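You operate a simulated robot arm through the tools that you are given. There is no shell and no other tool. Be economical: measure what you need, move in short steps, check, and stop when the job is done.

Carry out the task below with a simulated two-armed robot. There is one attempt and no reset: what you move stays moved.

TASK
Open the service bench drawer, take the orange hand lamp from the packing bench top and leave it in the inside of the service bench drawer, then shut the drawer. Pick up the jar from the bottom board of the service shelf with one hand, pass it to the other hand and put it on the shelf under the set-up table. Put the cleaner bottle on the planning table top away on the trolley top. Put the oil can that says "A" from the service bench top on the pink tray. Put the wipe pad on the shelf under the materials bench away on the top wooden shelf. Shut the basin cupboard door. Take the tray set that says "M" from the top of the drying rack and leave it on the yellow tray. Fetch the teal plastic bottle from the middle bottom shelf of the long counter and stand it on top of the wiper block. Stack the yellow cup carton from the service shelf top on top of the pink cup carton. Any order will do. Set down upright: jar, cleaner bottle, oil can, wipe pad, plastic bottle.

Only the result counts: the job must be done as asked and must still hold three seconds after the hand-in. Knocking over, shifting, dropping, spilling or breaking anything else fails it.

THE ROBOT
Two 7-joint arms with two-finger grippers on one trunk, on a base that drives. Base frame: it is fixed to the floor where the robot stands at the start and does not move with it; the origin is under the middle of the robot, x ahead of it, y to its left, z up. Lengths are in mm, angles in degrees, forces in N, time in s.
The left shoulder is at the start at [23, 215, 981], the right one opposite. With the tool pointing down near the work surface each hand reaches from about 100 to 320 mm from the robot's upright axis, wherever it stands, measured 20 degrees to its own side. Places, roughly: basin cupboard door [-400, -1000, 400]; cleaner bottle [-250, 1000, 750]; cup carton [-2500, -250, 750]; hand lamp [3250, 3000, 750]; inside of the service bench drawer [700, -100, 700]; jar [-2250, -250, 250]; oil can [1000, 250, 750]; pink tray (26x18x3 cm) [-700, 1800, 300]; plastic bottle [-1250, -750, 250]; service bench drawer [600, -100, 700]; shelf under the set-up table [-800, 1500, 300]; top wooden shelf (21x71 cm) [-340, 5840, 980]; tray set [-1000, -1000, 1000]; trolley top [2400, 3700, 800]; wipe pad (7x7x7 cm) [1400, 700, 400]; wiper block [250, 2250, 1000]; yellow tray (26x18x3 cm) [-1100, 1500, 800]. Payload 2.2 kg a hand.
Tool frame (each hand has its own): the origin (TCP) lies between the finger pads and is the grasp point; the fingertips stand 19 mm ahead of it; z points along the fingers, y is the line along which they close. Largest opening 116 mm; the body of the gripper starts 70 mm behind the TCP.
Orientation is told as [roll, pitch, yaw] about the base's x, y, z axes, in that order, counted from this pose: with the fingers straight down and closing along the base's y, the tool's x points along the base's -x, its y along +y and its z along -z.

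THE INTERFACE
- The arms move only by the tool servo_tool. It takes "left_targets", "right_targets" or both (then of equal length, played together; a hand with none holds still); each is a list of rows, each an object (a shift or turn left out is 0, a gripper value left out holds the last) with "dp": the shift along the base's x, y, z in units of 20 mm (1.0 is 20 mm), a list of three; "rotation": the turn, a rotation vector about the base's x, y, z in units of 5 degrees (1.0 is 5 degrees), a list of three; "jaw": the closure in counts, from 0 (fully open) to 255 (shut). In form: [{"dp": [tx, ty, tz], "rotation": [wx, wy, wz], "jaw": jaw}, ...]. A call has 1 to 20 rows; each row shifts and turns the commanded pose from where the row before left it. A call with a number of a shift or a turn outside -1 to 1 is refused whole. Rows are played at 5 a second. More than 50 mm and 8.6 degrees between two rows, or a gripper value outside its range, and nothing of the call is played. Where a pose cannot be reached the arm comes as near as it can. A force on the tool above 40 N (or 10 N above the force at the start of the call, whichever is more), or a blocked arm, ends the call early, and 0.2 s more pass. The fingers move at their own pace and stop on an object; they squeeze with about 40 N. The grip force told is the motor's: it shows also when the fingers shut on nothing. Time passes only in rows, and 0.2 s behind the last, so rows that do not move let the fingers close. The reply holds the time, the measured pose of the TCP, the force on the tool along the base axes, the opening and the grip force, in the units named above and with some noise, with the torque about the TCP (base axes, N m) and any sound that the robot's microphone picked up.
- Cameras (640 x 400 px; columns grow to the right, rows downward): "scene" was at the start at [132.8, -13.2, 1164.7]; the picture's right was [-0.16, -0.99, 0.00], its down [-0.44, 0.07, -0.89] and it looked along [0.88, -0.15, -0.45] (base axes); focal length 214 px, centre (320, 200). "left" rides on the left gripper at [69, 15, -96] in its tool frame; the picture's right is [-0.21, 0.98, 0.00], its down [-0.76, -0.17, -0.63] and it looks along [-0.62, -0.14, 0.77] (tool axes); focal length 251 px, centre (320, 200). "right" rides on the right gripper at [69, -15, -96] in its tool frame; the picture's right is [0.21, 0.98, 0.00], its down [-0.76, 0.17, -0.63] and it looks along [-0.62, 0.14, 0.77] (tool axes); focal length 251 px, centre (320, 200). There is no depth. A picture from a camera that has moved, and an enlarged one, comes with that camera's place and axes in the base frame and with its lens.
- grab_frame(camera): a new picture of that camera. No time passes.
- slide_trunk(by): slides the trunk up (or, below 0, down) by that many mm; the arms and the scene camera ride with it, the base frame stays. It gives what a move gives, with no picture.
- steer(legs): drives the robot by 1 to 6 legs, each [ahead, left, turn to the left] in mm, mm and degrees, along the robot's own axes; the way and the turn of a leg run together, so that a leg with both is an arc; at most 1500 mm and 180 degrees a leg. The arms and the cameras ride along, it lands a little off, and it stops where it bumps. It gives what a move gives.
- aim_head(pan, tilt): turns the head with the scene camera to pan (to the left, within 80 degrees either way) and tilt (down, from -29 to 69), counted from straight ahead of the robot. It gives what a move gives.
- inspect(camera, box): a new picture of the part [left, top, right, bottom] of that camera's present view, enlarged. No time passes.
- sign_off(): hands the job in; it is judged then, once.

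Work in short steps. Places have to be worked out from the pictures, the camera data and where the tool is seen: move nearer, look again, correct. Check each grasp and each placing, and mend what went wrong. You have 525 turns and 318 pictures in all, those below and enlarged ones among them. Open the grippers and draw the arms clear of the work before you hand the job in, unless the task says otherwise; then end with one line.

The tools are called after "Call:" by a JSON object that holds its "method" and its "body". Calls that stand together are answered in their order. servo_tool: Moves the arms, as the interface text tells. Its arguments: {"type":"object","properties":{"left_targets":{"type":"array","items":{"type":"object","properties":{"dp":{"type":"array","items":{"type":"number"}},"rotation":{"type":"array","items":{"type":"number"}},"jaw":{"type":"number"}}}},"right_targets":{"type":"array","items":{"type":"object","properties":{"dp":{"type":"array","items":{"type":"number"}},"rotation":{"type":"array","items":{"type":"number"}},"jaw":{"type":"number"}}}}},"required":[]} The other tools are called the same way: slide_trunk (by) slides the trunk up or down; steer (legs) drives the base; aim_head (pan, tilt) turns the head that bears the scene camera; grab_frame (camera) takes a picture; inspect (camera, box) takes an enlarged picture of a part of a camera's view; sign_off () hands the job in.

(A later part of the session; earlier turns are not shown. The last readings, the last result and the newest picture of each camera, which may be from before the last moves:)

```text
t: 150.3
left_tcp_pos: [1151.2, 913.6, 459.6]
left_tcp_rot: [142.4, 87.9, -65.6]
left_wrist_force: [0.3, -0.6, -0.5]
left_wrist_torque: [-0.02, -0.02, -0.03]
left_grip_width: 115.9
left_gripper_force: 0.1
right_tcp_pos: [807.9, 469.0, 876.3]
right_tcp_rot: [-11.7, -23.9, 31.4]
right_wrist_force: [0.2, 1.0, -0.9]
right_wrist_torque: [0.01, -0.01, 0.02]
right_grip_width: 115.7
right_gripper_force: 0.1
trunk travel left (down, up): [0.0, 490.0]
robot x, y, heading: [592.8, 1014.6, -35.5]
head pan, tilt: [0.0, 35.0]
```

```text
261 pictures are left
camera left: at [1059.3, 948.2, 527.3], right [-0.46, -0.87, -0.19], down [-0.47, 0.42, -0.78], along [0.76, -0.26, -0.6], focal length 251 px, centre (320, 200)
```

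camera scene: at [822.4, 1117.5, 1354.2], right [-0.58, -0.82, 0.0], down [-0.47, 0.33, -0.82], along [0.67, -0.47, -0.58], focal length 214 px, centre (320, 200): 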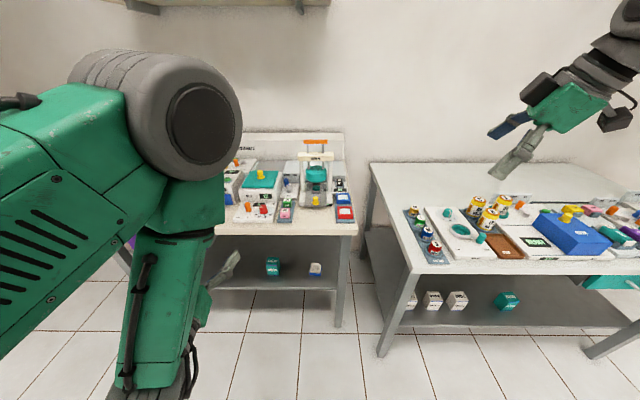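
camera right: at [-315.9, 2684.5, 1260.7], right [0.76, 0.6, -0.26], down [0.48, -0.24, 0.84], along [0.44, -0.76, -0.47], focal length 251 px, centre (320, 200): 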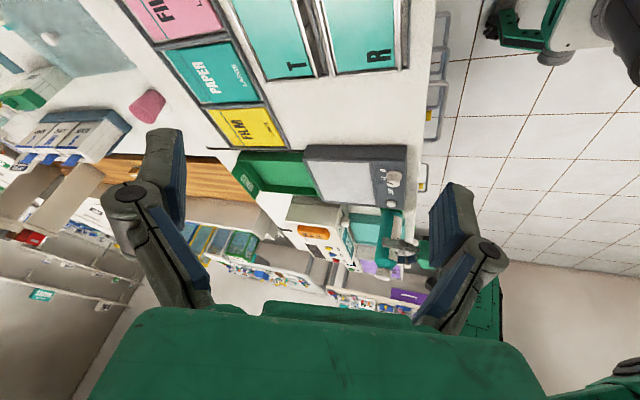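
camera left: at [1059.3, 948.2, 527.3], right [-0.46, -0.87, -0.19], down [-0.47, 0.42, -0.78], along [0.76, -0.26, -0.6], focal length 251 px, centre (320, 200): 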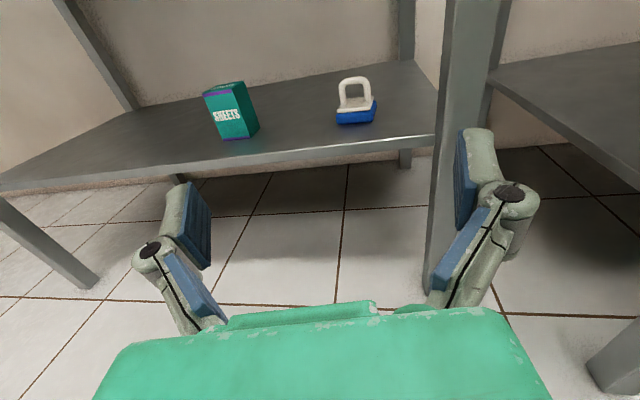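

Pad arch is ~319 mm ahead, centred, at z 400–434. I raise the right hand for bench clearance, lower the left to z≈417, straighten its yaw, and drive ahead 230.

Call:
{"method": "servo_tool", "body": {"left_targets": [{"dp": [0, 0, -0.7], "rotation": [0, 0, -0.8]}, {"dp": [0, 0, -0.7], "rotation": [0, 0, -0.8]}, {"dp": [0, 0, -0.7]}, {"dp": [0, 0, 0]}, {"dp": [0, 0, 0]}, {"dp": [0, 0, 0]}, {"dp": [0, 0, 0]}, {"dp": [0, 0, 0]}, {"dp": [0, 0, 0]}], "right_targets": [{"dp": [0, 0, 1]}, {"dp": [0, 0, 1]}, {"dp": [0, 0, 1]}, {"dp": [0, 0, 1]}, {"dp": [0, 0, 1]}, {"dp": [0, 0, 1]}, {"dp": [0, 0, 1]}, {"dp": [0, 0, 1]}, {"dp": [0, 0, 1]}]}}

Call:
{"method": "steer", "body": {"legs": [[220, 0, 0]]}}

Call:
{"method": "grab_frame", "body": {"camera": "left"}}

```text
t: 152.3
left_tcp_pos: [1152.2, 913.6, 419.1]
left_tcp_rot: [142.4, 87.9, -73.6]
left_wrist_force: [-0.3, 0.6, 0.1]
left_wrist_torque: [0.0, 0.01, 0.0]
left_grip_width: 115.9
left_gripper_force: 0.0
right_tcp_pos: [806.2, 469.7, 1055.4]
right_tcp_rot: [-11.7, -23.7, 31.5]
right_wrist_force: [-0.6, 0.4, 0.3]
right_wrist_torque: [0.02, 0.04, -0.01]
right_grip_width: 116.1
right_gripper_force: 0.1
trunk travel left (down, up): [0.0, 490.0]
robot x, y, heading: [589.0, 1017.9, -35.4]
head pan, tilt: [0.0, 35.0]
```

```text
t: 154.0
left_tcp_pos: [1332.4, 784.8, 418.2]
left_tcp_rot: [141.8, 88.0, -74.2]
left_wrist_force: [-1.2, 0.6, 0.6]
left_wrist_torque: [0.0, 0.0, -0.02]
left_grip_width: 116.2
left_gripper_force: 0.0
right_tcp_pos: [988.7, 339.0, 1056.8]
right_tcp_rot: [-11.7, -23.8, 31.3]
right_wrist_force: [0.0, 0.8, 1.1]
right_wrist_torque: [0.0, 0.02, -0.01]
right_grip_width: 116.1
right_gripper_force: 0.0
trunk travel left (down, up): [0.0, 490.0]
robot x, y, heading: [768.8, 885.2, -35.4]
head pan, tilt: [0.0, 35.0]
```

```text
260 pictures are left
camera left: at [1246.0, 831.4, 485.6], right [-0.57, -0.8, -0.19], down [-0.41, 0.48, -0.78], along [0.71, -0.37, -0.6], focal length 251 px, centre (320, 200)
```

left: 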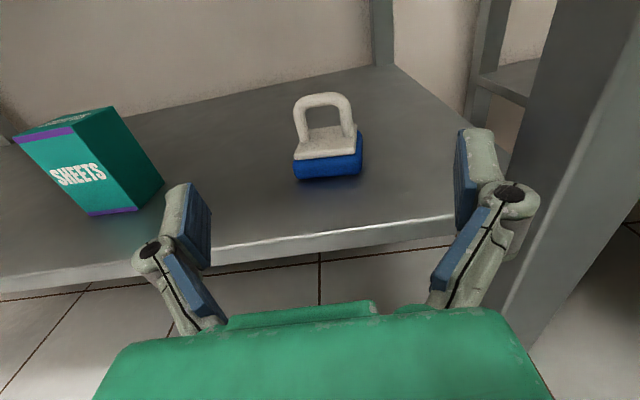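

Arch ~99 mm ahead, ~46 mm wide. I narrow the jaws to ~80 mm for leg clearance and advance 97.

Call:
{"method": "servo_tool", "body": {"left_targets": [{"jaw": 80}, {"dp": [0, 0, 0]}]}}

Call:
{"method": "steer", "body": {"legs": [[97, -4, 0]]}}

Call:
{"method": "grab_frame", "body": {"camera": "left"}}

```text
t: 154.6
left_tcp_pos: [1332.9, 785.1, 419.4]
left_tcp_rot: [144.1, 87.8, -71.9]
left_wrist_force: [0.1, -0.3, 1.1]
left_wrist_torque: [0.0, -0.01, 0.0]
left_grip_width: 79.7
left_gripper_force: 0.0
right_tcp_pos: [986.7, 341.9, 1057.0]
right_tcp_rot: [-11.9, -23.7, 31.5]
right_wrist_force: [-0.2, -0.7, -0.7]
right_wrist_torque: [0.01, 0.0, 0.01]
right_grip_width: 115.8
right_gripper_force: 0.2
trunk travel left (down, up): [0.0, 490.0]
robot x, y, heading: [772.5, 886.9, -35.1]
head pan, tilt: [0.0, 35.0]
```

```text
t: 155.8
left_tcp_pos: [1408.9, 726.7, 418.0]
left_tcp_rot: [141.6, 87.9, -74.4]
left_wrist_force: [1.7, -1.4, -0.5]
left_wrist_torque: [-0.01, -0.01, -0.03]
left_grip_width: 79.5
left_gripper_force: 0.1
right_tcp_pos: [1064.7, 283.6, 1057.3]
right_tcp_rot: [-11.8, -23.7, 31.4]
right_wrist_force: [0.2, -0.9, -0.4]
right_wrist_torque: [0.02, 0.0, 0.01]
right_grip_width: 115.7
right_gripper_force: 0.0
trunk travel left (down, up): [0.0, 490.0]
robot x, y, heading: [848.6, 829.3, -35.2]
head pan, tilt: [0.0, 35.0]
```

```text
259 pictures are left
camera left: at [1322.5, 773.3, 485.9], right [-0.57, -0.8, -0.19], down [-0.41, 0.48, -0.78], along [0.71, -0.37, -0.6], focal length 251 px, centre (320, 200)
```

left: 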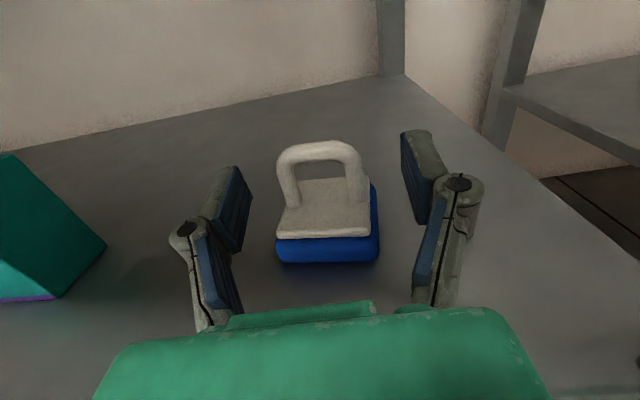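

Arch is between the fingers. Advance 8 mm, close, lift 20 mm.

Call:
{"method": "servo_tool", "body": {"left_targets": [{"dp": [0.33, -0.23, 0]}, {"jaw": 255}, {"dp": [0, 0, 0]}, {"dp": [0, 0, 0]}, {"dp": [0, 0, 0.5]}, {"dp": [0, 0, 0.5]}]}}

Call:
{"method": "grab_frame", "body": {"camera": "left"}}

```text
t: 157.4
left_tcp_pos: [1390.0, 737.5, 417.4]
left_tcp_rot: [62.3, 87.9, -153.8]
left_wrist_force: [-0.2, 0.5, 0.3]
left_wrist_torque: [0.02, 0.02, 0.01]
left_grip_width: 0.2
left_gripper_force: 28.6
right_tcp_pos: [1058.0, 291.7, 1064.0]
right_tcp_rot: [-12.3, -23.8, 31.7]
right_wrist_force: [-0.5, -0.8, -0.4]
right_wrist_torque: [0.0, 0.03, 0.03]
right_grip_width: 116.2
right_gripper_force: 0.1
trunk travel left (down, up): [0.0, 490.0]
robot x, y, heading: [847.7, 833.5, -35.5]
head pan, tilt: [0.0, 35.0]
stopped in row 6 (left hand): the arm was blocked; the commanded pose is now the measured one
```

```text
258 pictures are left
camera left: at [1306.6, 783.0, 490.0], right [-0.58, -0.79, -0.18], down [-0.44, 0.5, -0.75], along [0.68, -0.36, -0.63], focal length 251 px, centre (320, 200)
```

left: 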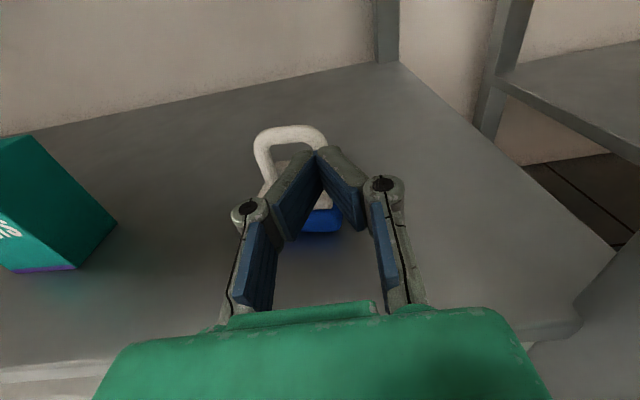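

The arm got blocked and slid back; the jaws closed short of the arch. I look at what it is touching.

Call:
{"method": "aim_head", "body": {"pan": 30, "tilt": 55}}

Call:
{"method": "grab_frame", "body": {"camera": "scene"}}

```text
t: 158.3
left_tcp_pos: [1390.9, 737.1, 418.2]
left_tcp_rot: [68.0, 88.1, -148.1]
left_wrist_force: [-0.3, 0.7, 0.5]
left_wrist_torque: [0.0, -0.01, 0.03]
left_grip_width: 0.0
left_gripper_force: 28.1
right_tcp_pos: [1058.6, 291.8, 1063.3]
right_tcp_rot: [-12.4, -23.8, 31.7]
right_wrist_force: [0.3, -0.6, 0.8]
right_wrist_torque: [0.01, 0.04, -0.02]
right_grip_width: 115.8
right_gripper_force: 0.0
trunk travel left (down, up): [0.0, 490.0]
robot x, y, heading: [845.6, 826.6, -35.4]
head pan, tilt: [30.0, 55.0]
```

```text
257 pictures are left
camera scene: at [954.2, 803.1, 997.5], right [-0.09, -1.0, 0.0], down [-0.82, 0.08, -0.57], along [0.57, -0.05, -0.82], focal length 214 px, centre (320, 200)
```

scene: 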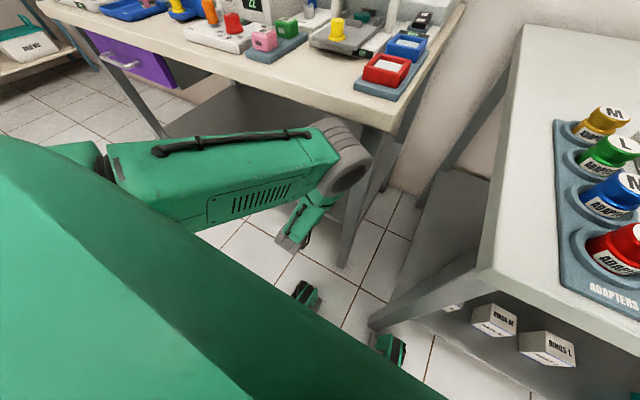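

The forearm in this "rolled" posture overhangs the hand and hits the bench edge. I open, back out, and will roll the tool back to the other posture (forearm vertical behind the hand).

Call:
{"method": "steer", "body": {"legs": [[-330, 0, 0]]}}

Call:
{"method": "servo_tool", "body": {"left_targets": [{"jaw": 60, "dp": [0, 0, 0.5]}, {"dp": [0, 0, 0.5]}, {"dp": [0, 0, 0.5]}, {"dp": [0, 0, 0.5]}]}}

Call:
{"method": "grab_frame", "body": {"camera": "left"}}

```text
t: 160.5
left_tcp_pos: [1126.7, 923.8, 422.8]
left_tcp_rot: [79.6, 88.4, -136.6]
left_wrist_force: [-0.3, 0.0, 0.5]
left_wrist_torque: [-0.03, 0.03, 0.01]
left_grip_width: 0.3
left_gripper_force: 28.1
right_tcp_pos: [788.1, 479.8, 1062.7]
right_tcp_rot: [-12.4, -23.9, 31.6]
right_wrist_force: [0.1, 0.3, 0.3]
right_wrist_torque: [-0.04, -0.01, -0.04]
right_grip_width: 116.0
right_gripper_force: 0.1
trunk travel left (down, up): [0.0, 490.0]
robot x, y, heading: [577.4, 1018.4, -35.6]
head pan, tilt: [30.0, 55.0]
```

```text
t: 161.5
left_tcp_pos: [1125.4, 923.1, 464.3]
left_tcp_rot: [84.3, 88.4, -132.2]
left_wrist_force: [-0.1, 0.5, -0.1]
left_wrist_torque: [-0.01, -0.03, 0.02]
left_grip_width: 88.9
left_gripper_force: 0.1
right_tcp_pos: [787.1, 481.8, 1061.2]
right_tcp_rot: [-12.3, -24.0, 31.6]
right_wrist_force: [1.1, -0.6, 0.1]
right_wrist_torque: [0.0, -0.01, -0.01]
right_grip_width: 116.1
right_gripper_force: 0.0
trunk travel left (down, up): [0.0, 490.0]
robot x, y, heading: [580.5, 1021.9, -35.6]
head pan, tilt: [30.0, 55.0]
```

```text
256 pictures are left
camera left: at [1041.4, 970.0, 534.7], right [-0.58, -0.79, -0.19], down [-0.43, 0.49, -0.76], along [0.69, -0.36, -0.62], focal length 251 px, centre (320, 200)
```

left: 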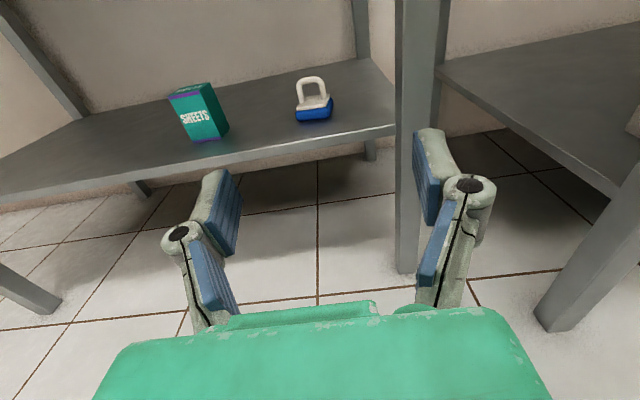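

Pad stays upright. I now undo the 180° roll in two calls.

Call:
{"method": "servo_tool", "body": {"left_targets": [{"dp": [0, 0, 0.5], "rotation": [-0.814, 0.581, 0]}, {"dp": [0, 0, 0.5], "rotation": [-0.814, 0.581, 0]}, {"dp": [0, 0, 0.5], "rotation": [-0.814, 0.581, 0]}, {"dp": [0, 0, 0.5], "rotation": [-0.814, 0.581, 0]}, {"dp": [0, 0, 0.5], "rotation": [-0.814, 0.581, 0]}, {"dp": [0, 0, 0.5], "rotation": [-0.814, 0.581, 0]}, {"dp": [0, 0, 0.5], "rotation": [-0.814, 0.581, 0]}, {"dp": [0, 0, 0.5], "rotation": [-0.814, 0.581, 0]}, {"dp": [0, 0, 0.5], "rotation": [-0.814, 0.581, 0]}, {"dp": [0, 0, 0.5], "rotation": [-0.814, 0.581, 0]}, {"dp": [0, 0, 0.5], "rotation": [-0.814, 0.581, 0]}, {"dp": [0, 0, 0.5], "rotation": [-0.814, 0.581, 0]}, {"dp": [0, 0, 0.5], "rotation": [-0.814, 0.581, 0]}, {"dp": [0, 0, 0.5], "rotation": [-0.814, 0.581, 0]}, {"dp": [0, 0, 0.5], "rotation": [-0.814, 0.581, 0]}, {"dp": [0, 0, 0.5], "rotation": [-0.814, 0.581, 0]}, {"dp": [0, 0, 0.5], "rotation": [-0.814, 0.581, 0]}, {"dp": [0, 0, 0.5], "rotation": [-0.814, 0.581, 0]}]}}

Call:
{"method": "servo_tool", "body": {"left_targets": [{"rotation": [-0.814, 0.581, 0]}, {"rotation": [-0.814, 0.581, 0]}, {"rotation": [-0.814, 0.581, 0]}, {"rotation": [-0.814, 0.581, 0]}, {"rotation": [-0.814, 0.581, 0]}, {"rotation": [-0.814, 0.581, 0]}, {"rotation": [-0.814, 0.581, 0]}, {"rotation": [-0.814, 0.581, 0]}, {"rotation": [-0.814, 0.581, 0]}, {"rotation": [-0.814, 0.581, 0]}, {"rotation": [-0.814, 0.581, 0]}, {"rotation": [-0.814, 0.581, 0]}, {"rotation": [-0.814, 0.581, 0]}, {"rotation": [-0.814, 0.581, 0]}, {"rotation": [-0.814, 0.581, 0]}, {"rotation": [-0.814, 0.581, 0]}, {"rotation": [-0.814, 0.581, 0]}, {"rotation": [-0.814, 0.581, 0]}]}}

Call:
{"method": "grab_frame", "body": {"camera": "scene"}}

```text
t: 165.3
left_tcp_pos: [1125.5, 924.6, 643.4]
left_tcp_rot: [90.7, -1.7, -125.6]
left_wrist_force: [-0.4, -0.4, 0.1]
left_wrist_torque: [-0.01, -0.02, 0.01]
left_grip_width: 88.6
left_gripper_force: 0.0
right_tcp_pos: [785.8, 481.4, 1062.9]
right_tcp_rot: [-12.4, -23.7, 31.6]
right_wrist_force: [-0.1, 0.0, 0.0]
right_wrist_torque: [-0.03, 0.0, 0.01]
right_grip_width: 116.3
right_gripper_force: 0.0
trunk travel left (down, up): [0.0, 490.0]
robot x, y, heading: [576.4, 1022.1, -35.4]
head pan, tilt: [30.0, 55.0]
```

```text
t: 169.1
left_tcp_pos: [1083.7, 876.9, 654.1]
left_tcp_rot: [-88.1, -88.7, 54.1]
left_wrist_force: [-0.1, 0.6, -0.4]
left_wrist_torque: [-0.01, -0.03, 0.0]
left_grip_width: 88.5
left_gripper_force: 0.1
left hand out of reach, approached as far as the arm can: row 15, 16, 17, 18
right_tcp_pos: [786.4, 481.5, 1061.6]
right_tcp_rot: [-12.2, -23.7, 31.6]
right_wrist_force: [0.1, 0.9, 0.2]
right_wrist_torque: [0.0, 0.0, -0.01]
right_grip_width: 115.7
right_gripper_force: 0.0
trunk travel left (down, up): [0.0, 490.0]
robot x, y, heading: [580.5, 1019.7, -35.4]
head pan, tilt: [30.0, 55.0]
```

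```text
255 pictures are left
camera scene: at [684.4, 990.2, 998.1], right [-0.1, -1.0, 0.0], down [-0.82, 0.08, -0.57], along [0.57, -0.05, -0.82], focal length 214 px, centre (320, 200)
```

scene: 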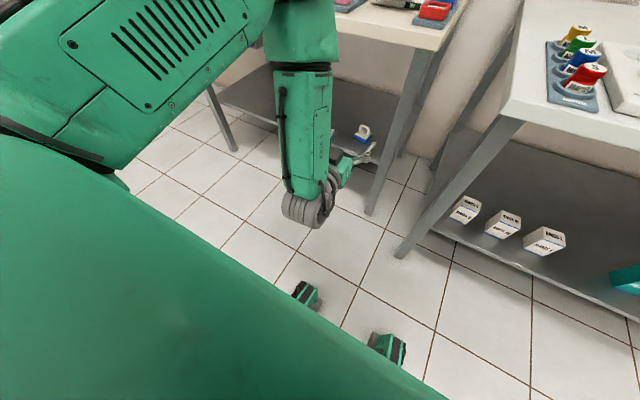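

Now the forearm is vertical behind the hand — better. I lower the hand to z≈420 here and look with its (now under-slung) camera.

Call:
{"method": "servo_tool", "body": {"left_targets": [{"dp": [0, 0, -1]}, {"dp": [0, 0, -1]}, {"dp": [0, 0, -1]}, {"dp": [0, 0, -1]}, {"dp": [0, 0, -1]}, {"dp": [0, 0, -1]}, {"dp": [0, 0, -1]}, {"dp": [0, 0, -1]}, {"dp": [0, 0, -1]}, {"dp": [0, 0, -1]}, {"dp": [0, 0, -1]}, {"dp": [0, 0, -0.7]}]}}

Call:
{"method": "grab_frame", "body": {"camera": "left"}}

Call:
{"method": "grab_frame", "body": {"camera": "scene"}}

```text
t: 171.7
left_tcp_pos: [1049.9, 834.2, 433.4]
left_tcp_rot: [-90.4, -88.9, 56.3]
left_wrist_force: [-0.4, 0.0, -0.2]
left_wrist_torque: [0.0, -0.01, -0.01]
left_grip_width: 88.6
left_gripper_force: 0.1
left hand out of reach, approached as far as the arm can: row 1, 2, 3, 4, 5, 6, 7, 8, 9, 10, 11
right_tcp_pos: [787.2, 481.7, 1063.0]
right_tcp_rot: [-12.4, -23.8, 31.7]
right_wrist_force: [0.5, 1.0, 0.3]
right_wrist_torque: [0.02, 0.03, -0.03]
right_grip_width: 116.1
right_gripper_force: 0.2
trunk travel left (down, up): [0.0, 490.0]
robot x, y, heading: [580.6, 1019.2, -35.6]
head pan, tilt: [30.0, 55.0]
```

```text
254 pictures are left
camera left: at [978.1, 900.3, 364.2], right [0.55, 0.81, 0.2], down [-0.61, 0.23, 0.76], along [0.57, -0.54, 0.62], focal length 251 px, centre (320, 200)
```

left: 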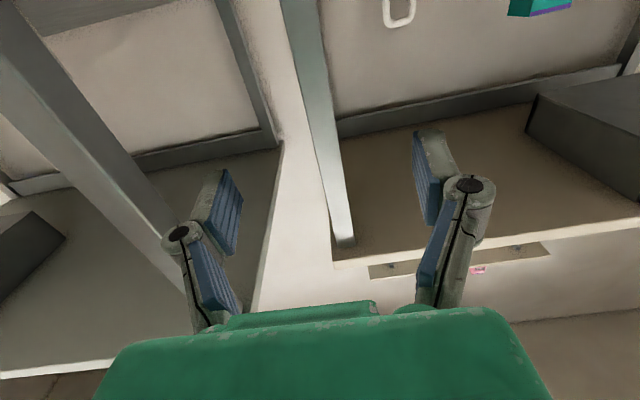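

```text
253 pictures are left
camera scene: at [684.2, 989.8, 998.1], right [-0.1, -1.0, 0.0], down [-0.82, 0.08, -0.57], along [0.57, -0.05, -0.82], focal length 214 px, centre (320, 200)
```

scene: 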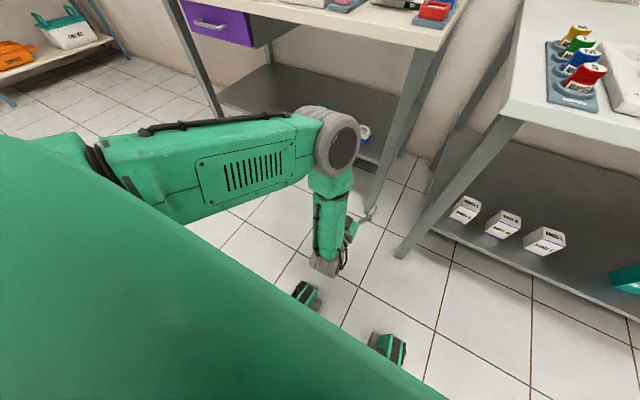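

Key insight: the elbow leads because the hand is too close to the body; extending to ~690 mm ahead straightens the arm and puts the elbow well behind. I extend 190 mm and roll back 180° (camera on top).

Call:
{"method": "servo_tool", "body": {"left_targets": [{"dp": [0.814, -0.581, 0.3]}, {"dp": [0.814, -0.581, 0.3]}, {"dp": [0.814, -0.581, 0.3]}, {"dp": [0.814, -0.581, 0.3]}, {"dp": [0.814, -0.581, 0.3]}, {"dp": [0.814, -0.581, 0.3]}, {"dp": [0.814, -0.581, 0.3]}, {"dp": [0.814, -0.581, 0.3]}, {"dp": [0.814, -0.581, 0.3]}]}}

Call:
{"method": "servo_tool", "body": {"left_targets": [{"rotation": [0.814, -0.581, 0]}, {"rotation": [0.814, -0.581, 0]}, {"rotation": [0.814, -0.581, 0]}, {"rotation": [0.814, -0.581, 0]}, {"rotation": [0.814, -0.581, 0]}, {"rotation": [0.814, -0.581, 0]}, {"rotation": [0.814, -0.581, 0]}, {"rotation": [0.814, -0.581, 0]}, {"rotation": [0.814, -0.581, 0]}, {"rotation": [0.814, -0.581, 0]}, {"rotation": [0.814, -0.581, 0]}, {"rotation": [0.814, -0.581, 0]}, {"rotation": [0.814, -0.581, 0]}, {"rotation": [0.814, -0.581, 0]}, {"rotation": [0.814, -0.581, 0]}, {"rotation": [0.814, -0.581, 0]}, {"rotation": [0.814, -0.581, 0]}, {"rotation": [0.814, -0.581, 0]}]}}

Call:
{"method": "servo_tool", "body": {"left_targets": [{"rotation": [0.814, -0.581, 0]}, {"rotation": [0.814, -0.581, 0]}, {"rotation": [0.814, -0.581, 0]}, {"rotation": [0.814, -0.581, 0]}, {"rotation": [0.814, -0.581, 0]}, {"rotation": [0.814, -0.581, 0]}, {"rotation": [0.814, -0.581, 0]}, {"rotation": [0.814, -0.581, 0]}, {"rotation": [0.814, -0.581, 0]}, {"rotation": [0.814, -0.581, 0]}, {"rotation": [0.814, -0.581, 0]}, {"rotation": [0.814, -0.581, 0]}, {"rotation": [0.814, -0.581, 0]}, {"rotation": [0.814, -0.581, 0]}, {"rotation": [0.814, -0.581, 0]}, {"rotation": [0.814, -0.581, 0]}, {"rotation": [0.814, -0.581, 0]}, {"rotation": [0.814, -0.581, 0]}]}}

Call:
{"method": "grab_frame", "body": {"camera": "scene"}}

Call:
{"method": "grab_frame", "body": {"camera": "left"}}

```text
t: 173.7
left_tcp_pos: [1197.5, 730.2, 486.6]
left_tcp_rot: [-92.0, -88.6, 57.4]
left_wrist_force: [-0.3, -1.0, -0.6]
left_wrist_torque: [0.01, -0.04, -0.01]
left_grip_width: 88.8
left_gripper_force: 0.1
right_tcp_pos: [787.4, 483.2, 1062.3]
right_tcp_rot: [-12.2, -23.7, 31.6]
right_wrist_force: [-0.4, 0.5, 0.0]
right_wrist_torque: [0.02, 0.0, 0.0]
right_grip_width: 115.9
right_gripper_force: 0.1
trunk travel left (down, up): [0.0, 490.0]
robot x, y, heading: [581.5, 1020.4, -35.6]
head pan, tilt: [30.0, 55.0]
```

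```text
t: 177.5
left_tcp_pos: [1196.5, 731.5, 486.4]
left_tcp_rot: [90.9, -1.4, -125.6]
left_wrist_force: [-0.5, -0.4, 0.2]
left_wrist_torque: [-0.01, 0.0, 0.0]
left_grip_width: 88.6
left_gripper_force: 0.1
right_tcp_pos: [787.9, 481.3, 1061.3]
right_tcp_rot: [-12.2, -23.8, 31.7]
right_wrist_force: [0.6, -0.3, 0.2]
right_wrist_torque: [0.0, -0.01, 0.0]
right_grip_width: 115.9
right_gripper_force: 0.0
trunk travel left (down, up): [0.0, 490.0]
robot x, y, heading: [579.1, 1021.0, -35.4]
head pan, tilt: [30.0, 55.0]
```

```text
t: 181.3
left_tcp_pos: [1196.3, 731.5, 487.4]
left_tcp_rot: [83.2, 88.3, -133.1]
left_wrist_force: [0.8, -0.7, 0.5]
left_wrist_torque: [0.04, -0.02, 0.01]
left_grip_width: 88.9
left_gripper_force: 0.0
right_tcp_pos: [788.1, 481.5, 1062.3]
right_tcp_rot: [-12.2, -23.7, 31.6]
right_wrist_force: [-0.5, -0.9, 1.2]
right_wrist_torque: [0.02, -0.02, 0.01]
right_grip_width: 116.3
right_gripper_force: 0.1
trunk travel left (down, up): [0.0, 490.0]
robot x, y, heading: [578.1, 1022.3, -35.4]
head pan, tilt: [30.0, 55.0]
```

```text
252 pictures are left
camera scene: at [684.4, 989.4, 998.0], right [-0.1, -1.0, 0.0], down [-0.82, 0.08, -0.57], along [0.57, -0.05, -0.82], focal length 214 px, centre (320, 200)
```

scene: 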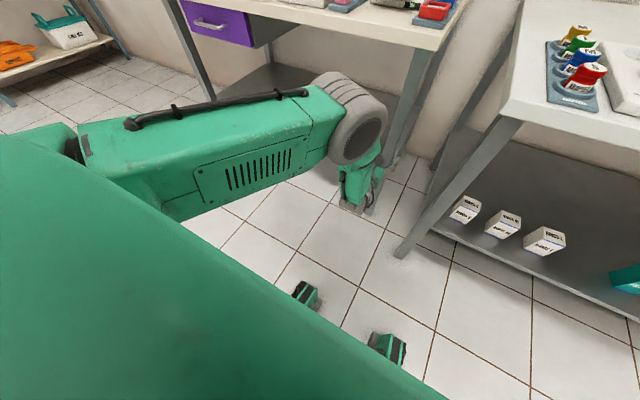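

```text
251 pictures are left
camera left: at [1112.2, 777.5, 557.2], right [-0.58, -0.79, -0.19], down [-0.43, 0.49, -0.76], along [0.69, -0.36, -0.62], focal length 251 px, centre (320, 200)
```

left: 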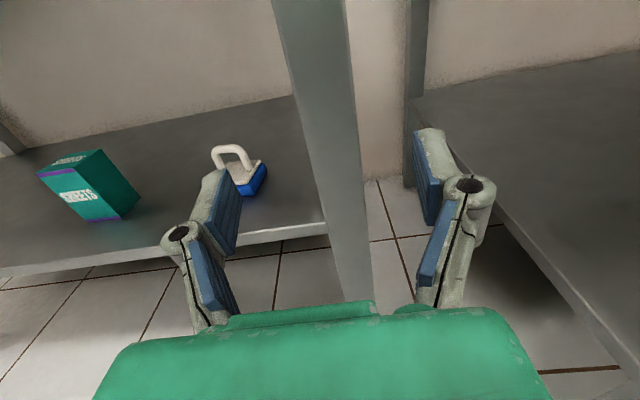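

Elbow is now ~200 mm behind the TCP. Pad arch is ~196 ahead and ~129 left. I shift left, lower to z≈418, and look.

Call:
{"method": "steer", "body": {"legs": [[0, 126, 0]]}}

Call:
{"method": "servo_tool", "body": {"left_targets": [{"dp": [0, 0, -0.85]}, {"dp": [0, 0, -0.85]}, {"dp": [0, 0, -0.85]}, {"dp": [0, 0, -0.85]}]}}

Call:
{"method": "steer", "body": {"legs": [[80, 0, 0]]}}

Call:
{"method": "grab_frame", "body": {"camera": "left"}}

```text
t: 182.6
left_tcp_pos: [1266.6, 830.1, 487.0]
left_tcp_rot: [81.5, 88.8, -134.9]
left_wrist_force: [0.1, -0.8, 0.3]
left_wrist_torque: [0.0, 0.05, -0.03]
left_grip_width: 88.7
left_gripper_force: 0.0
right_tcp_pos: [854.4, 577.3, 1061.2]
right_tcp_rot: [-12.0, -24.4, 31.6]
right_wrist_force: [-1.0, 0.5, 0.6]
right_wrist_torque: [0.0, -0.04, 0.02]
right_grip_width: 115.9
right_gripper_force: 0.1
trunk travel left (down, up): [0.0, 490.0]
robot x, y, heading: [648.1, 1119.9, -35.5]
head pan, tilt: [30.0, 55.0]
```

```text
t: 183.6
left_tcp_pos: [1278.0, 844.7, 417.8]
left_tcp_rot: [90.4, 87.0, -125.9]
left_wrist_force: [1.3, 0.8, 0.2]
left_wrist_torque: [0.01, 0.01, -0.06]
left_grip_width: 89.0
left_gripper_force: 0.1
right_tcp_pos: [876.7, 611.0, 1068.3]
right_tcp_rot: [-12.7, -22.5, 31.8]
right_wrist_force: [0.7, 0.3, -0.5]
right_wrist_torque: [-0.05, 0.0, 0.0]
right_grip_width: 116.0
right_gripper_force: 0.1
trunk travel left (down, up): [0.0, 490.0]
robot x, y, heading: [654.2, 1126.4, -35.3]
head pan, tilt: [30.0, 55.0]
```

```text
t: 184.6
left_tcp_pos: [1331.5, 781.6, 420.1]
left_tcp_rot: [87.7, 88.4, -128.7]
left_wrist_force: [0.0, 0.1, 0.3]
left_wrist_torque: [-0.01, 0.0, 0.01]
left_grip_width: 88.5
left_gripper_force: 0.0
right_tcp_pos: [921.2, 532.1, 1060.0]
right_tcp_rot: [-11.9, -23.9, 31.3]
right_wrist_force: [0.6, -1.4, -0.6]
right_wrist_torque: [0.1, -0.05, 0.03]
right_grip_width: 115.9
right_gripper_force: 0.1
trunk travel left (down, up): [0.0, 490.0]
robot x, y, heading: [716.3, 1068.0, -35.5]
head pan, tilt: [30.0, 55.0]
```

```text
250 pictures are left
camera left: at [1246.4, 828.7, 490.5], right [-0.58, -0.79, -0.19], down [-0.42, 0.49, -0.76], along [0.69, -0.36, -0.62], focal length 251 px, centre (320, 200)
```

left: 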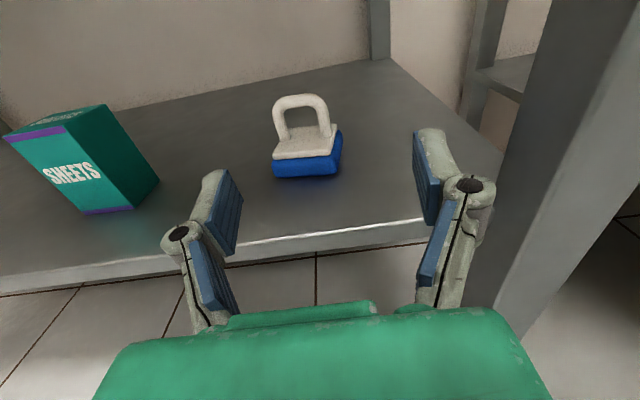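

Arch is 100 ahead and 14 left. I advance by drive only.

Call:
{"method": "steer", "body": {"legs": [[104, 13, 0]]}}

Call:
{"method": "servo_tool", "body": {"left_targets": [{"dp": [0, 0, 0]}, {"dp": [0, 0, 0]}]}}

Call:
{"method": "grab_frame", "body": {"camera": "left"}}

```text
t: 185.8
left_tcp_pos: [1426.4, 738.7, 420.9]
left_tcp_rot: [92.2, 87.6, -124.2]
left_wrist_force: [1.3, 0.5, 0.1]
left_wrist_torque: [0.01, -0.03, -0.06]
left_grip_width: 88.6
left_gripper_force: 0.1
right_tcp_pos: [1021.2, 495.0, 1062.0]
right_tcp_rot: [-11.9, -23.1, 31.4]
right_wrist_force: [0.2, 0.0, 0.2]
right_wrist_torque: [0.0, 0.02, -0.03]
right_grip_width: 116.0
right_gripper_force: 0.0
trunk travel left (down, up): [0.0, 490.0]
robot x, y, heading: [806.3, 1021.5, -35.4]
head pan, tilt: [30.0, 55.0]
```

```text
t: 186.4
left_tcp_pos: [1424.7, 739.1, 421.7]
left_tcp_rot: [97.7, 87.7, -118.7]
left_wrist_force: [0.5, -0.3, 0.7]
left_wrist_torque: [0.0, -0.01, -0.01]
left_grip_width: 88.7
left_gripper_force: 0.1
right_tcp_pos: [1020.2, 496.6, 1059.9]
right_tcp_rot: [-11.7, -23.0, 31.4]
right_wrist_force: [-0.7, 0.6, -0.3]
right_wrist_torque: [0.01, 0.0, 0.03]
right_grip_width: 116.0
right_gripper_force: 0.2
trunk travel left (down, up): [0.0, 490.0]
robot x, y, heading: [808.5, 1022.4, -35.3]
head pan, tilt: [30.0, 55.0]
```

```text
249 pictures are left
camera left: at [1340.0, 787.2, 492.6], right [-0.58, -0.79, -0.17], down [-0.43, 0.48, -0.77], along [0.69, -0.37, -0.62], focal length 251 px, centre (320, 200)
```

left: 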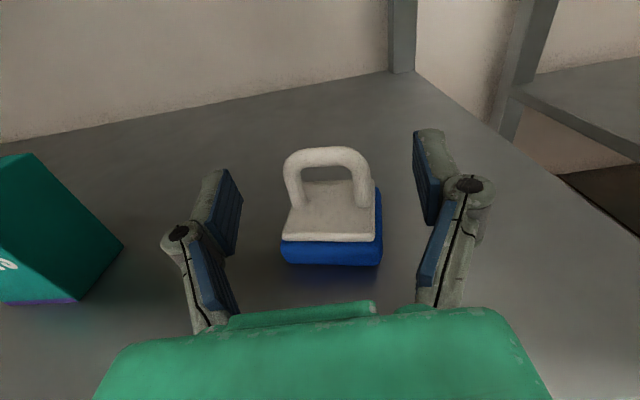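

Advance another 10 mm by the arm, checking that it isn't blocked.

Call:
{"method": "servo_tool", "body": {"left_targets": [{"dp": [0.2, -0.145, 0]}, {"dp": [0.2, -0.145, 0]}, {"dp": [0, 0, 0]}]}}

Call:
{"method": "servo_tool", "body": {"left_targets": [{"jaw": 255}, {"dp": [0, 0, 0]}, {"dp": [0, 0, 0]}, {"dp": [0, 0, 0]}]}}

Call:
{"method": "grab_frame", "body": {"camera": "left"}}

```text
t: 187.2
left_tcp_pos: [1432.3, 733.4, 422.2]
left_tcp_rot: [97.6, 87.7, -118.8]
left_wrist_force: [-0.4, -1.0, 0.2]
left_wrist_torque: [0.0, -0.01, -0.05]
left_grip_width: 88.5
left_gripper_force: 0.1
right_tcp_pos: [1018.7, 495.2, 1058.7]
right_tcp_rot: [-11.6, -23.0, 31.4]
right_wrist_force: [-0.3, 0.1, 0.3]
right_wrist_torque: [-0.03, 0.03, 0.01]
right_grip_width: 115.8
right_gripper_force: 0.1
trunk travel left (down, up): [0.0, 490.0]
robot x, y, heading: [804.3, 1025.5, -35.2]
head pan, tilt: [30.0, 55.0]
```

```text
t: 188.2
left_tcp_pos: [1432.4, 733.7, 423.4]
left_tcp_rot: [97.6, 87.8, -118.9]
left_wrist_force: [0.1, -0.3, -0.1]
left_wrist_torque: [0.03, -0.02, 0.01]
left_grip_width: 0.0
left_gripper_force: 28.3
right_tcp_pos: [1018.3, 495.5, 1059.5]
right_tcp_rot: [-11.5, -23.0, 31.3]
right_wrist_force: [0.2, 0.1, -0.7]
right_wrist_torque: [0.0, -0.01, 0.02]
right_grip_width: 115.9
right_gripper_force: 0.0
trunk travel left (down, up): [0.0, 490.0]
robot x, y, heading: [805.2, 1023.7, -35.4]
head pan, tilt: [30.0, 55.0]
```

```text
248 pictures are left
camera left: at [1347.8, 781.1, 492.6], right [-0.58, -0.79, -0.18], down [-0.43, 0.48, -0.77], along [0.69, -0.37, -0.62], focal length 251 px, centre (320, 200)
```

left: 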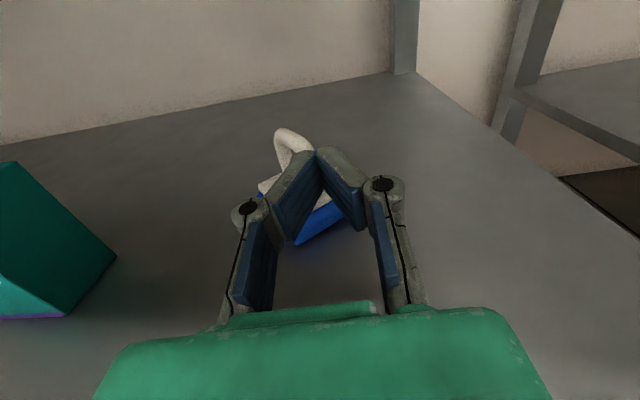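

The thin arch buckled sideways in the grip (unstable across its width). I open and look; gripping across its thin side or the square base will be stable.

Call:
{"method": "servo_tool", "body": {"left_targets": [{"jaw": 0}, {"dp": [0, 0, 0]}, {"dp": [0, 0, 0]}, {"dp": [0, 0, 0]}]}}

Call:
{"method": "grab_frame", "body": {"camera": "left"}}

```text
t: 189.2
left_tcp_pos: [1433.3, 734.3, 422.1]
left_tcp_rot: [97.5, 87.7, -118.9]
left_wrist_force: [0.0, 0.5, -0.1]
left_wrist_torque: [-0.01, 0.01, 0.01]
left_grip_width: 116.1
left_gripper_force: 0.2
right_tcp_pos: [1018.5, 496.3, 1059.3]
right_tcp_rot: [-11.6, -23.0, 31.3]
right_wrist_force: [-0.1, -0.1, 0.6]
right_wrist_torque: [0.02, -0.01, 0.03]
right_grip_width: 116.0
right_gripper_force: 0.0
trunk travel left (down, up): [0.0, 490.0]
robot x, y, heading: [805.7, 1023.6, -35.5]
head pan, tilt: [30.0, 55.0]
```

```text
247 pictures are left
camera left: at [1347.9, 781.2, 492.6], right [-0.58, -0.79, -0.18], down [-0.43, 0.48, -0.77], along [0.69, -0.37, -0.62], focal length 251 px, centre (320, 200)
```

left: 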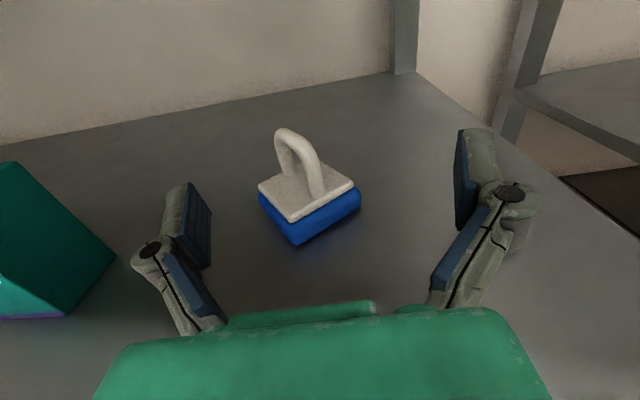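

The pad is now turned ~35° relative to my jaws. Its square base can be squeezed: it will self-align. I lower to base height (z≈382), centre on it, and check.

Call:
{"method": "servo_tool", "body": {"left_targets": [{"dp": [0, 0, -0.95]}, {"dp": [0, 0, -0.95]}, {"dp": [0.7, -0.17, 0]}, {"dp": [0.7, -0.17, 0]}, {"dp": [0.7, -0.17, 0]}, {"dp": [0, 0, 0]}]}}

Call:
{"method": "grab_frame", "body": {"camera": "left"}}

```text
t: 189.7
left_tcp_pos: [1435.2, 732.6, 409.5]
left_tcp_rot: [120.5, 87.4, -95.9]
left_wrist_force: [-6.6, 3.7, 11.5]
left_wrist_torque: [0.85, 0.98, 0.19]
left_grip_width: 116.1
left_gripper_force: 0.0
right_tcp_pos: [1017.2, 498.2, 1058.0]
right_tcp_rot: [-11.4, -22.7, 31.2]
right_wrist_force: [1.2, -0.7, -1.0]
right_wrist_torque: [0.01, 0.04, 0.03]
right_grip_width: 115.7
right_gripper_force: 0.1
trunk travel left (down, up): [0.0, 490.0]
robot x, y, heading: [804.9, 1021.3, -35.2]
head pan, tilt: [30.0, 55.0]
stopped in row 2 (left hand): the force on the tool passed its limit at 52 N (the readings are from after the stop); the commanded pose is now the measured one
```

```text
246 pictures are left
camera left: at [1348.6, 780.2, 477.6], right [-0.58, -0.79, -0.18], down [-0.41, 0.47, -0.78], along [0.7, -0.38, -0.6], focal length 251 px, centre (320, 200)
```

left: 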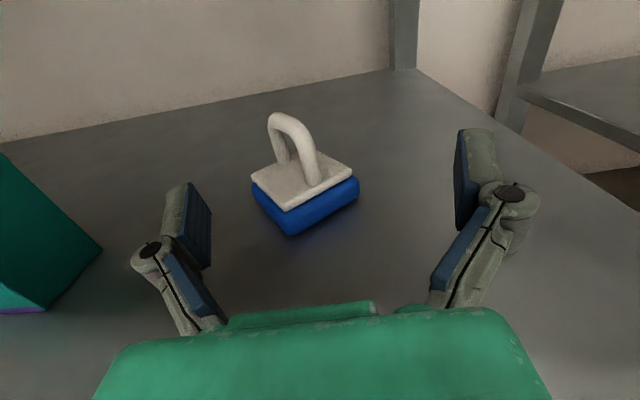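

The wrist touches the shelf lip when level. I raise a bit, pitch the tool 22° downward (wrist higher), then lower onto the base height.

Call:
{"method": "servo_tool", "body": {"left_targets": [{"dp": [0, 0, 0.8]}, {"rotation": [0.521, 0.733, 0]}, {"rotation": [0.521, 0.733, 0]}, {"rotation": [0.521, 0.733, 0]}, {"rotation": [0.521, 0.733, 0]}, {"rotation": [0.521, 0.733, 0]}, {"dp": [0.7, -0.17, 0]}, {"dp": [0, 0, -0.7]}, {"dp": [0, 0, -0.7]}]}}

Call:
{"method": "grab_frame", "body": {"camera": "left"}}

```text
t: 191.7
left_tcp_pos: [1447.6, 730.0, 395.3]
left_tcp_rot: [6.8, 68.5, 150.9]
left_wrist_force: [-0.7, -0.5, -0.7]
left_wrist_torque: [-0.01, 0.01, 0.0]
left_grip_width: 115.9
left_gripper_force: 0.1
right_tcp_pos: [1019.4, 497.3, 1057.4]
right_tcp_rot: [-11.2, -22.6, 31.2]
right_wrist_force: [-0.8, -0.6, 0.5]
right_wrist_torque: [-0.01, 0.0, 0.0]
right_grip_width: 116.2
right_gripper_force: 0.0
trunk travel left (down, up): [0.0, 490.0]
robot x, y, heading: [810.0, 1023.5, -35.4]
head pan, tilt: [30.0, 55.0]
```

```text
245 pictures are left
camera left: at [1389.9, 758.2, 497.0], right [-0.63, -0.76, -0.16], down [-0.62, 0.62, -0.48], along [0.46, -0.21, -0.86], focal length 251 px, centre (320, 200)
```

left: 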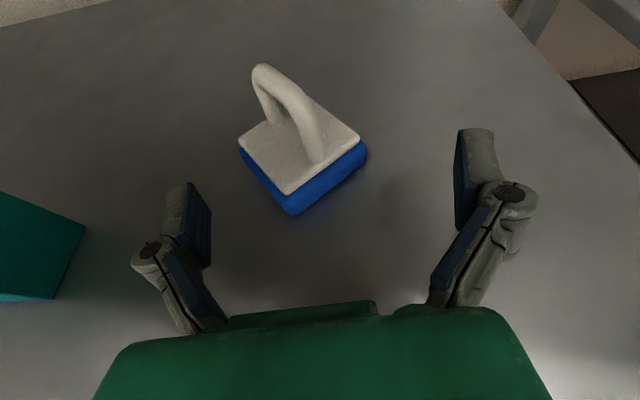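

Base centre is 37 ahead, 10 left. Move there, lowering 12 mm.

Call:
{"method": "servo_tool", "body": {"left_targets": [{"dp": [0.6, -0.22, 0]}, {"dp": [0.6, -0.22, 0]}, {"dp": [0.6, -0.22, 0]}, {"dp": [0, 0, -0.3]}, {"dp": [0, 0, -0.2]}]}}

Call:
{"method": "grab_frame", "body": {"camera": "left"}}

```text
t: 192.9
left_tcp_pos: [1484.5, 715.9, 385.7]
left_tcp_rot: [6.8, 68.5, 150.9]
left_wrist_force: [-0.7, -1.2, -0.1]
left_wrist_torque: [-0.03, -0.02, -0.02]
left_grip_width: 116.0
left_gripper_force: 0.0
right_tcp_pos: [1019.2, 498.0, 1057.2]
right_tcp_rot: [-11.3, -22.8, 31.3]
right_wrist_force: [1.0, 0.4, -0.8]
right_wrist_torque: [0.02, 0.03, 0.01]
right_grip_width: 116.0
right_gripper_force: 0.1
trunk travel left (down, up): [0.0, 490.0]
robot x, y, heading: [804.6, 1019.4, -35.3]
head pan, tilt: [30.0, 55.0]
```

```text
244 pictures are left
camera left: at [1426.4, 744.5, 486.6], right [-0.63, -0.76, -0.16], down [-0.62, 0.62, -0.48], along [0.46, -0.21, -0.86], focal length 251 px, centre (320, 200)
```

left: 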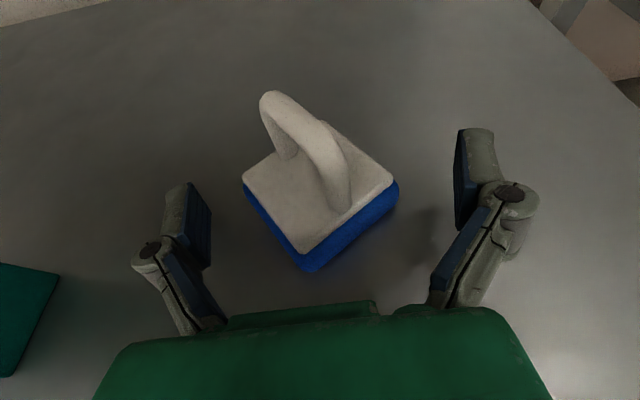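

Centred. Close on the base and let it self-align.

Call:
{"method": "servo_tool", "body": {"left_targets": [{"jaw": 60}, {"jaw": 100}, {"jaw": 255}, {"dp": [0, 0, 0]}, {"dp": [0, 0, 0]}]}}

Call:
{"method": "grab_frame", "body": {"camera": "left"}}

```text
t: 194.1
left_tcp_pos: [1484.3, 716.8, 386.4]
left_tcp_rot: [6.7, 68.4, 150.9]
left_wrist_force: [-0.3, 0.6, 0.9]
left_wrist_torque: [0.06, -0.04, -0.01]
left_grip_width: 63.7
left_gripper_force: 40.2
right_tcp_pos: [1019.7, 498.0, 1056.6]
right_tcp_rot: [-11.3, -22.8, 31.2]
right_wrist_force: [0.3, 0.7, 0.0]
right_wrist_torque: [0.03, 0.0, 0.0]
right_grip_width: 116.1
right_gripper_force: 0.1
trunk travel left (down, up): [0.0, 490.0]
robot x, y, heading: [808.0, 1020.8, -35.8]
head pan, tilt: [30.0, 55.0]
```

```text
243 pictures are left
camera left: at [1426.3, 744.4, 486.9], right [-0.63, -0.76, -0.16], down [-0.62, 0.62, -0.48], along [0.46, -0.21, -0.86], focal length 251 px, centre (320, 200)
```

left: 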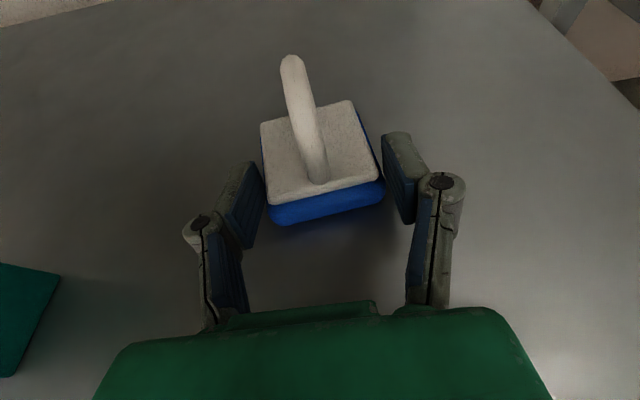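

Aligned, but gripped near the fingertips. I open slightly, advance 20 mm, and re-close for a deeper grip.

Call:
{"method": "servo_tool", "body": {"left_targets": [{"jaw": 70}, {"dp": [0, 0, 0]}, {"dp": [0.45, -0.29, 0]}, {"dp": [0.45, -0.29, 0]}, {"jaw": 255}, {"dp": [0, 0, 0]}, {"dp": [0, 0, 0]}, {"dp": [0, 0, 0.5]}, {"dp": [0, 0, 0.5]}]}}

Call:
{"method": "grab_frame", "body": {"camera": "left"}}

```text
t: 196.1
left_tcp_pos: [1503.3, 704.3, 407.3]
left_tcp_rot: [6.7, 68.4, 151.0]
left_wrist_force: [-0.6, 0.0, -0.3]
left_wrist_torque: [0.02, 0.04, -0.01]
left_grip_width: 61.9
left_gripper_force: 39.5
right_tcp_pos: [1019.2, 497.3, 1056.8]
right_tcp_rot: [-11.4, -22.8, 31.2]
right_wrist_force: [0.0, -0.1, 0.2]
right_wrist_torque: [0.02, 0.0, -0.03]
right_grip_width: 116.1
right_gripper_force: 0.0
trunk travel left (down, up): [0.0, 490.0]
robot x, y, heading: [807.1, 1024.4, -35.3]
head pan, tilt: [30.0, 55.0]
```

```text
242 pictures are left
camera left: at [1444.5, 732.9, 507.3], right [-0.63, -0.76, -0.16], down [-0.62, 0.62, -0.48], along [0.46, -0.21, -0.86], focal length 251 px, centre (320, 200)
```

left: 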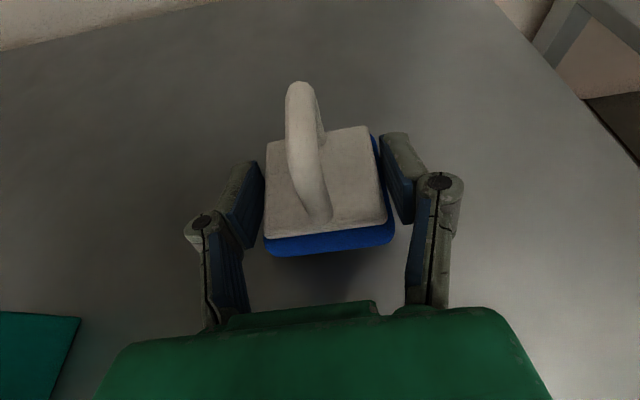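

Held and lifted. Back out from under the bench.

Call:
{"method": "steer", "body": {"legs": [[-330, 0, 0]]}}

Call:
{"method": "slide_trunk", "body": {"by": 200}}

Call:
{"method": "grab_frame", "body": {"camera": "left"}}

```text
t: 198.2
left_tcp_pos: [1235.2, 894.9, 406.0]
left_tcp_rot: [6.8, 68.6, 151.0]
left_wrist_force: [-0.6, 0.1, 0.0]
left_wrist_torque: [0.0, 0.02, -0.01]
left_grip_width: 62.2
left_gripper_force: 40.3
right_tcp_pos: [752.8, 687.4, 1057.3]
right_tcp_rot: [-11.3, -22.8, 31.3]
right_wrist_force: [0.4, -0.6, 0.1]
right_wrist_torque: [0.0, -0.02, 0.01]
right_grip_width: 115.9
right_gripper_force: 0.1
trunk travel left (down, up): [0.0, 490.0]
robot x, y, heading: [540.8, 1212.9, -35.4]
head pan, tilt: [30.0, 55.0]
```

```text
t: 200.4
left_tcp_pos: [1235.3, 895.2, 607.3]
left_tcp_rot: [7.0, 68.6, 151.2]
left_wrist_force: [-0.2, 0.6, -1.0]
left_wrist_torque: [0.01, 0.01, 0.01]
left_grip_width: 62.1
left_gripper_force: 40.0
right_tcp_pos: [752.5, 687.8, 1253.7]
right_tcp_rot: [-10.8, -22.5, 31.1]
right_wrist_force: [0.2, 0.2, 0.1]
right_wrist_torque: [-0.01, 0.03, -0.01]
right_grip_width: 116.0
right_gripper_force: 0.0
trunk travel left (down, up): [-200.0, 290.0]
robot x, y, heading: [540.7, 1208.9, -35.1]
head pan, tilt: [30.0, 55.0]
```

```text
241 pictures are left
camera left: at [1176.4, 923.9, 708.4], right [-0.63, -0.76, -0.16], down [-0.62, 0.62, -0.48], along [0.46, -0.21, -0.86], focal length 251 px, centre (320, 200)
```

left: 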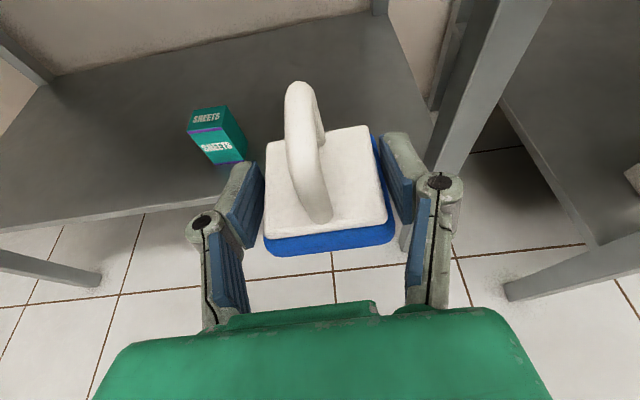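

Pad is secure. I retract the left hand and bring the right tool to a 45° forward pitch, straight ahead.

Call:
{"method": "servo_tool", "body": {"left_targets": [{"dp": [-0.815, 0.579, 0.85]}, {"dp": [-0.815, 0.579, 0.85]}, {"dp": [-0.815, 0.579, 0.85]}, {"dp": [-0.815, 0.579, 0.85]}, {"dp": [-0.815, 0.579, 0.85]}, {"dp": [-0.815, 0.579, 0.85]}, {"dp": [-0.815, 0.579, 0.85]}, {"dp": [-0.815, 0.579, 0.85]}, {"dp": [-0.815, 0.579, 0.85]}, {"dp": [-0.815, 0.579, 0.85]}, {"dp": [-0.815, 0.579, 0.85]}, {"dp": [-0.815, 0.579, 0.85]}, {"dp": [-0.815, 0.579, 0.85]}], "right_targets": [{"rotation": [0, 0, -1]}, {"rotation": [0, 0, -1]}, {"rotation": [0, 0, -1]}, {"rotation": [0, 0, -1]}, {"rotation": [0, 0, -1]}, {"rotation": [0, 0, -1]}, {"rotation": [0, 0, -1]}, {"rotation": [0, 0, -1]}, {"rotation": [-0.576, -0.817, 0]}, {"rotation": [-0.576, -0.817, 0]}, {"rotation": [-0.576, -0.817, 0]}, {"rotation": [-0.576, -0.817, 0]}, {"dp": [0, 0, 0]}]}}

Call:
{"method": "slide_trunk", "body": {"by": 150}}

Call:
{"method": "aim_head", "body": {"pan": 0, "tilt": 30}}

Call:
{"method": "grab_frame", "body": {"camera": "scene"}}

```text
t: 203.2
left_tcp_pos: [1027.0, 1057.9, 820.2]
left_tcp_rot: [8.6, 67.3, 154.5]
left_wrist_force: [0.2, -0.6, -0.3]
left_wrist_torque: [0.03, -0.03, 0.02]
left_grip_width: 62.2
left_gripper_force: 40.1
right_tcp_pos: [750.1, 690.5, 1258.0]
right_tcp_rot: [-23.0, -40.2, -2.6]
right_wrist_force: [0.9, 0.4, 0.6]
right_wrist_torque: [0.0, 0.02, 0.04]
right_grip_width: 116.2
right_gripper_force: 0.0
trunk travel left (down, up): [-200.0, 290.0]
robot x, y, heading: [538.7, 1213.5, -35.5]
head pan, tilt: [30.0, 55.0]
```

```text
t: 205.0
left_tcp_pos: [1029.0, 1052.8, 976.9]
left_tcp_rot: [10.3, 67.8, 155.9]
left_wrist_force: [0.0, -1.3, -1.0]
left_wrist_torque: [-0.01, 0.01, 0.0]
left_grip_width: 61.8
left_gripper_force: 39.9
right_tcp_pos: [750.9, 690.9, 1408.1]
right_tcp_rot: [-22.9, -40.1, -2.7]
right_wrist_force: [0.2, -0.4, -0.1]
right_wrist_torque: [0.0, -0.01, -0.03]
right_grip_width: 116.0
right_gripper_force: 0.1
trunk travel left (down, up): [-350.0, 140.0]
robot x, y, heading: [544.1, 1212.0, -35.2]
head pan, tilt: [30.0, 55.0]
```

```text
t: 205.9
left_tcp_pos: [1027.9, 1052.8, 977.8]
left_tcp_rot: [10.4, 67.9, 156.1]
left_wrist_force: [0.9, -0.3, -0.5]
left_wrist_torque: [-0.05, 0.03, 0.01]
left_grip_width: 61.8
left_gripper_force: 40.0
right_tcp_pos: [750.7, 690.7, 1408.4]
right_tcp_rot: [-23.1, -40.2, -2.6]
right_wrist_force: [-0.2, 0.5, -0.4]
right_wrist_torque: [-0.04, 0.02, 0.01]
right_grip_width: 116.0
right_gripper_force: 0.0
trunk travel left (down, up): [-350.0, 140.0]
robot x, y, heading: [539.7, 1212.2, -35.3]
head pan, tilt: [0.0, 30.0]
```

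```text
240 pictures are left
camera scene: at [646.9, 1135.6, 1383.9], right [-0.58, -0.82, 0.0], down [-0.41, 0.29, -0.86], along [0.71, -0.5, -0.5], focal length 214 px, centre (320, 200)
```

scene: 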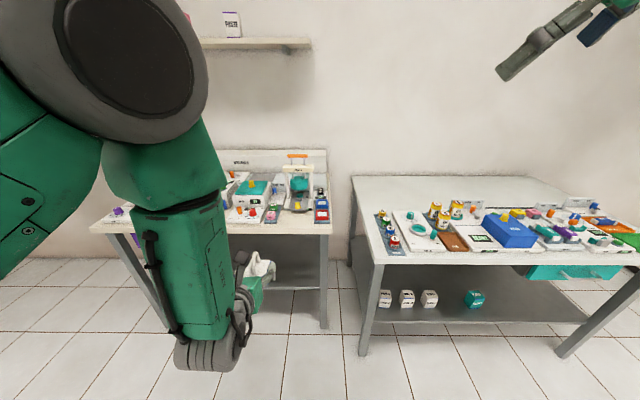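

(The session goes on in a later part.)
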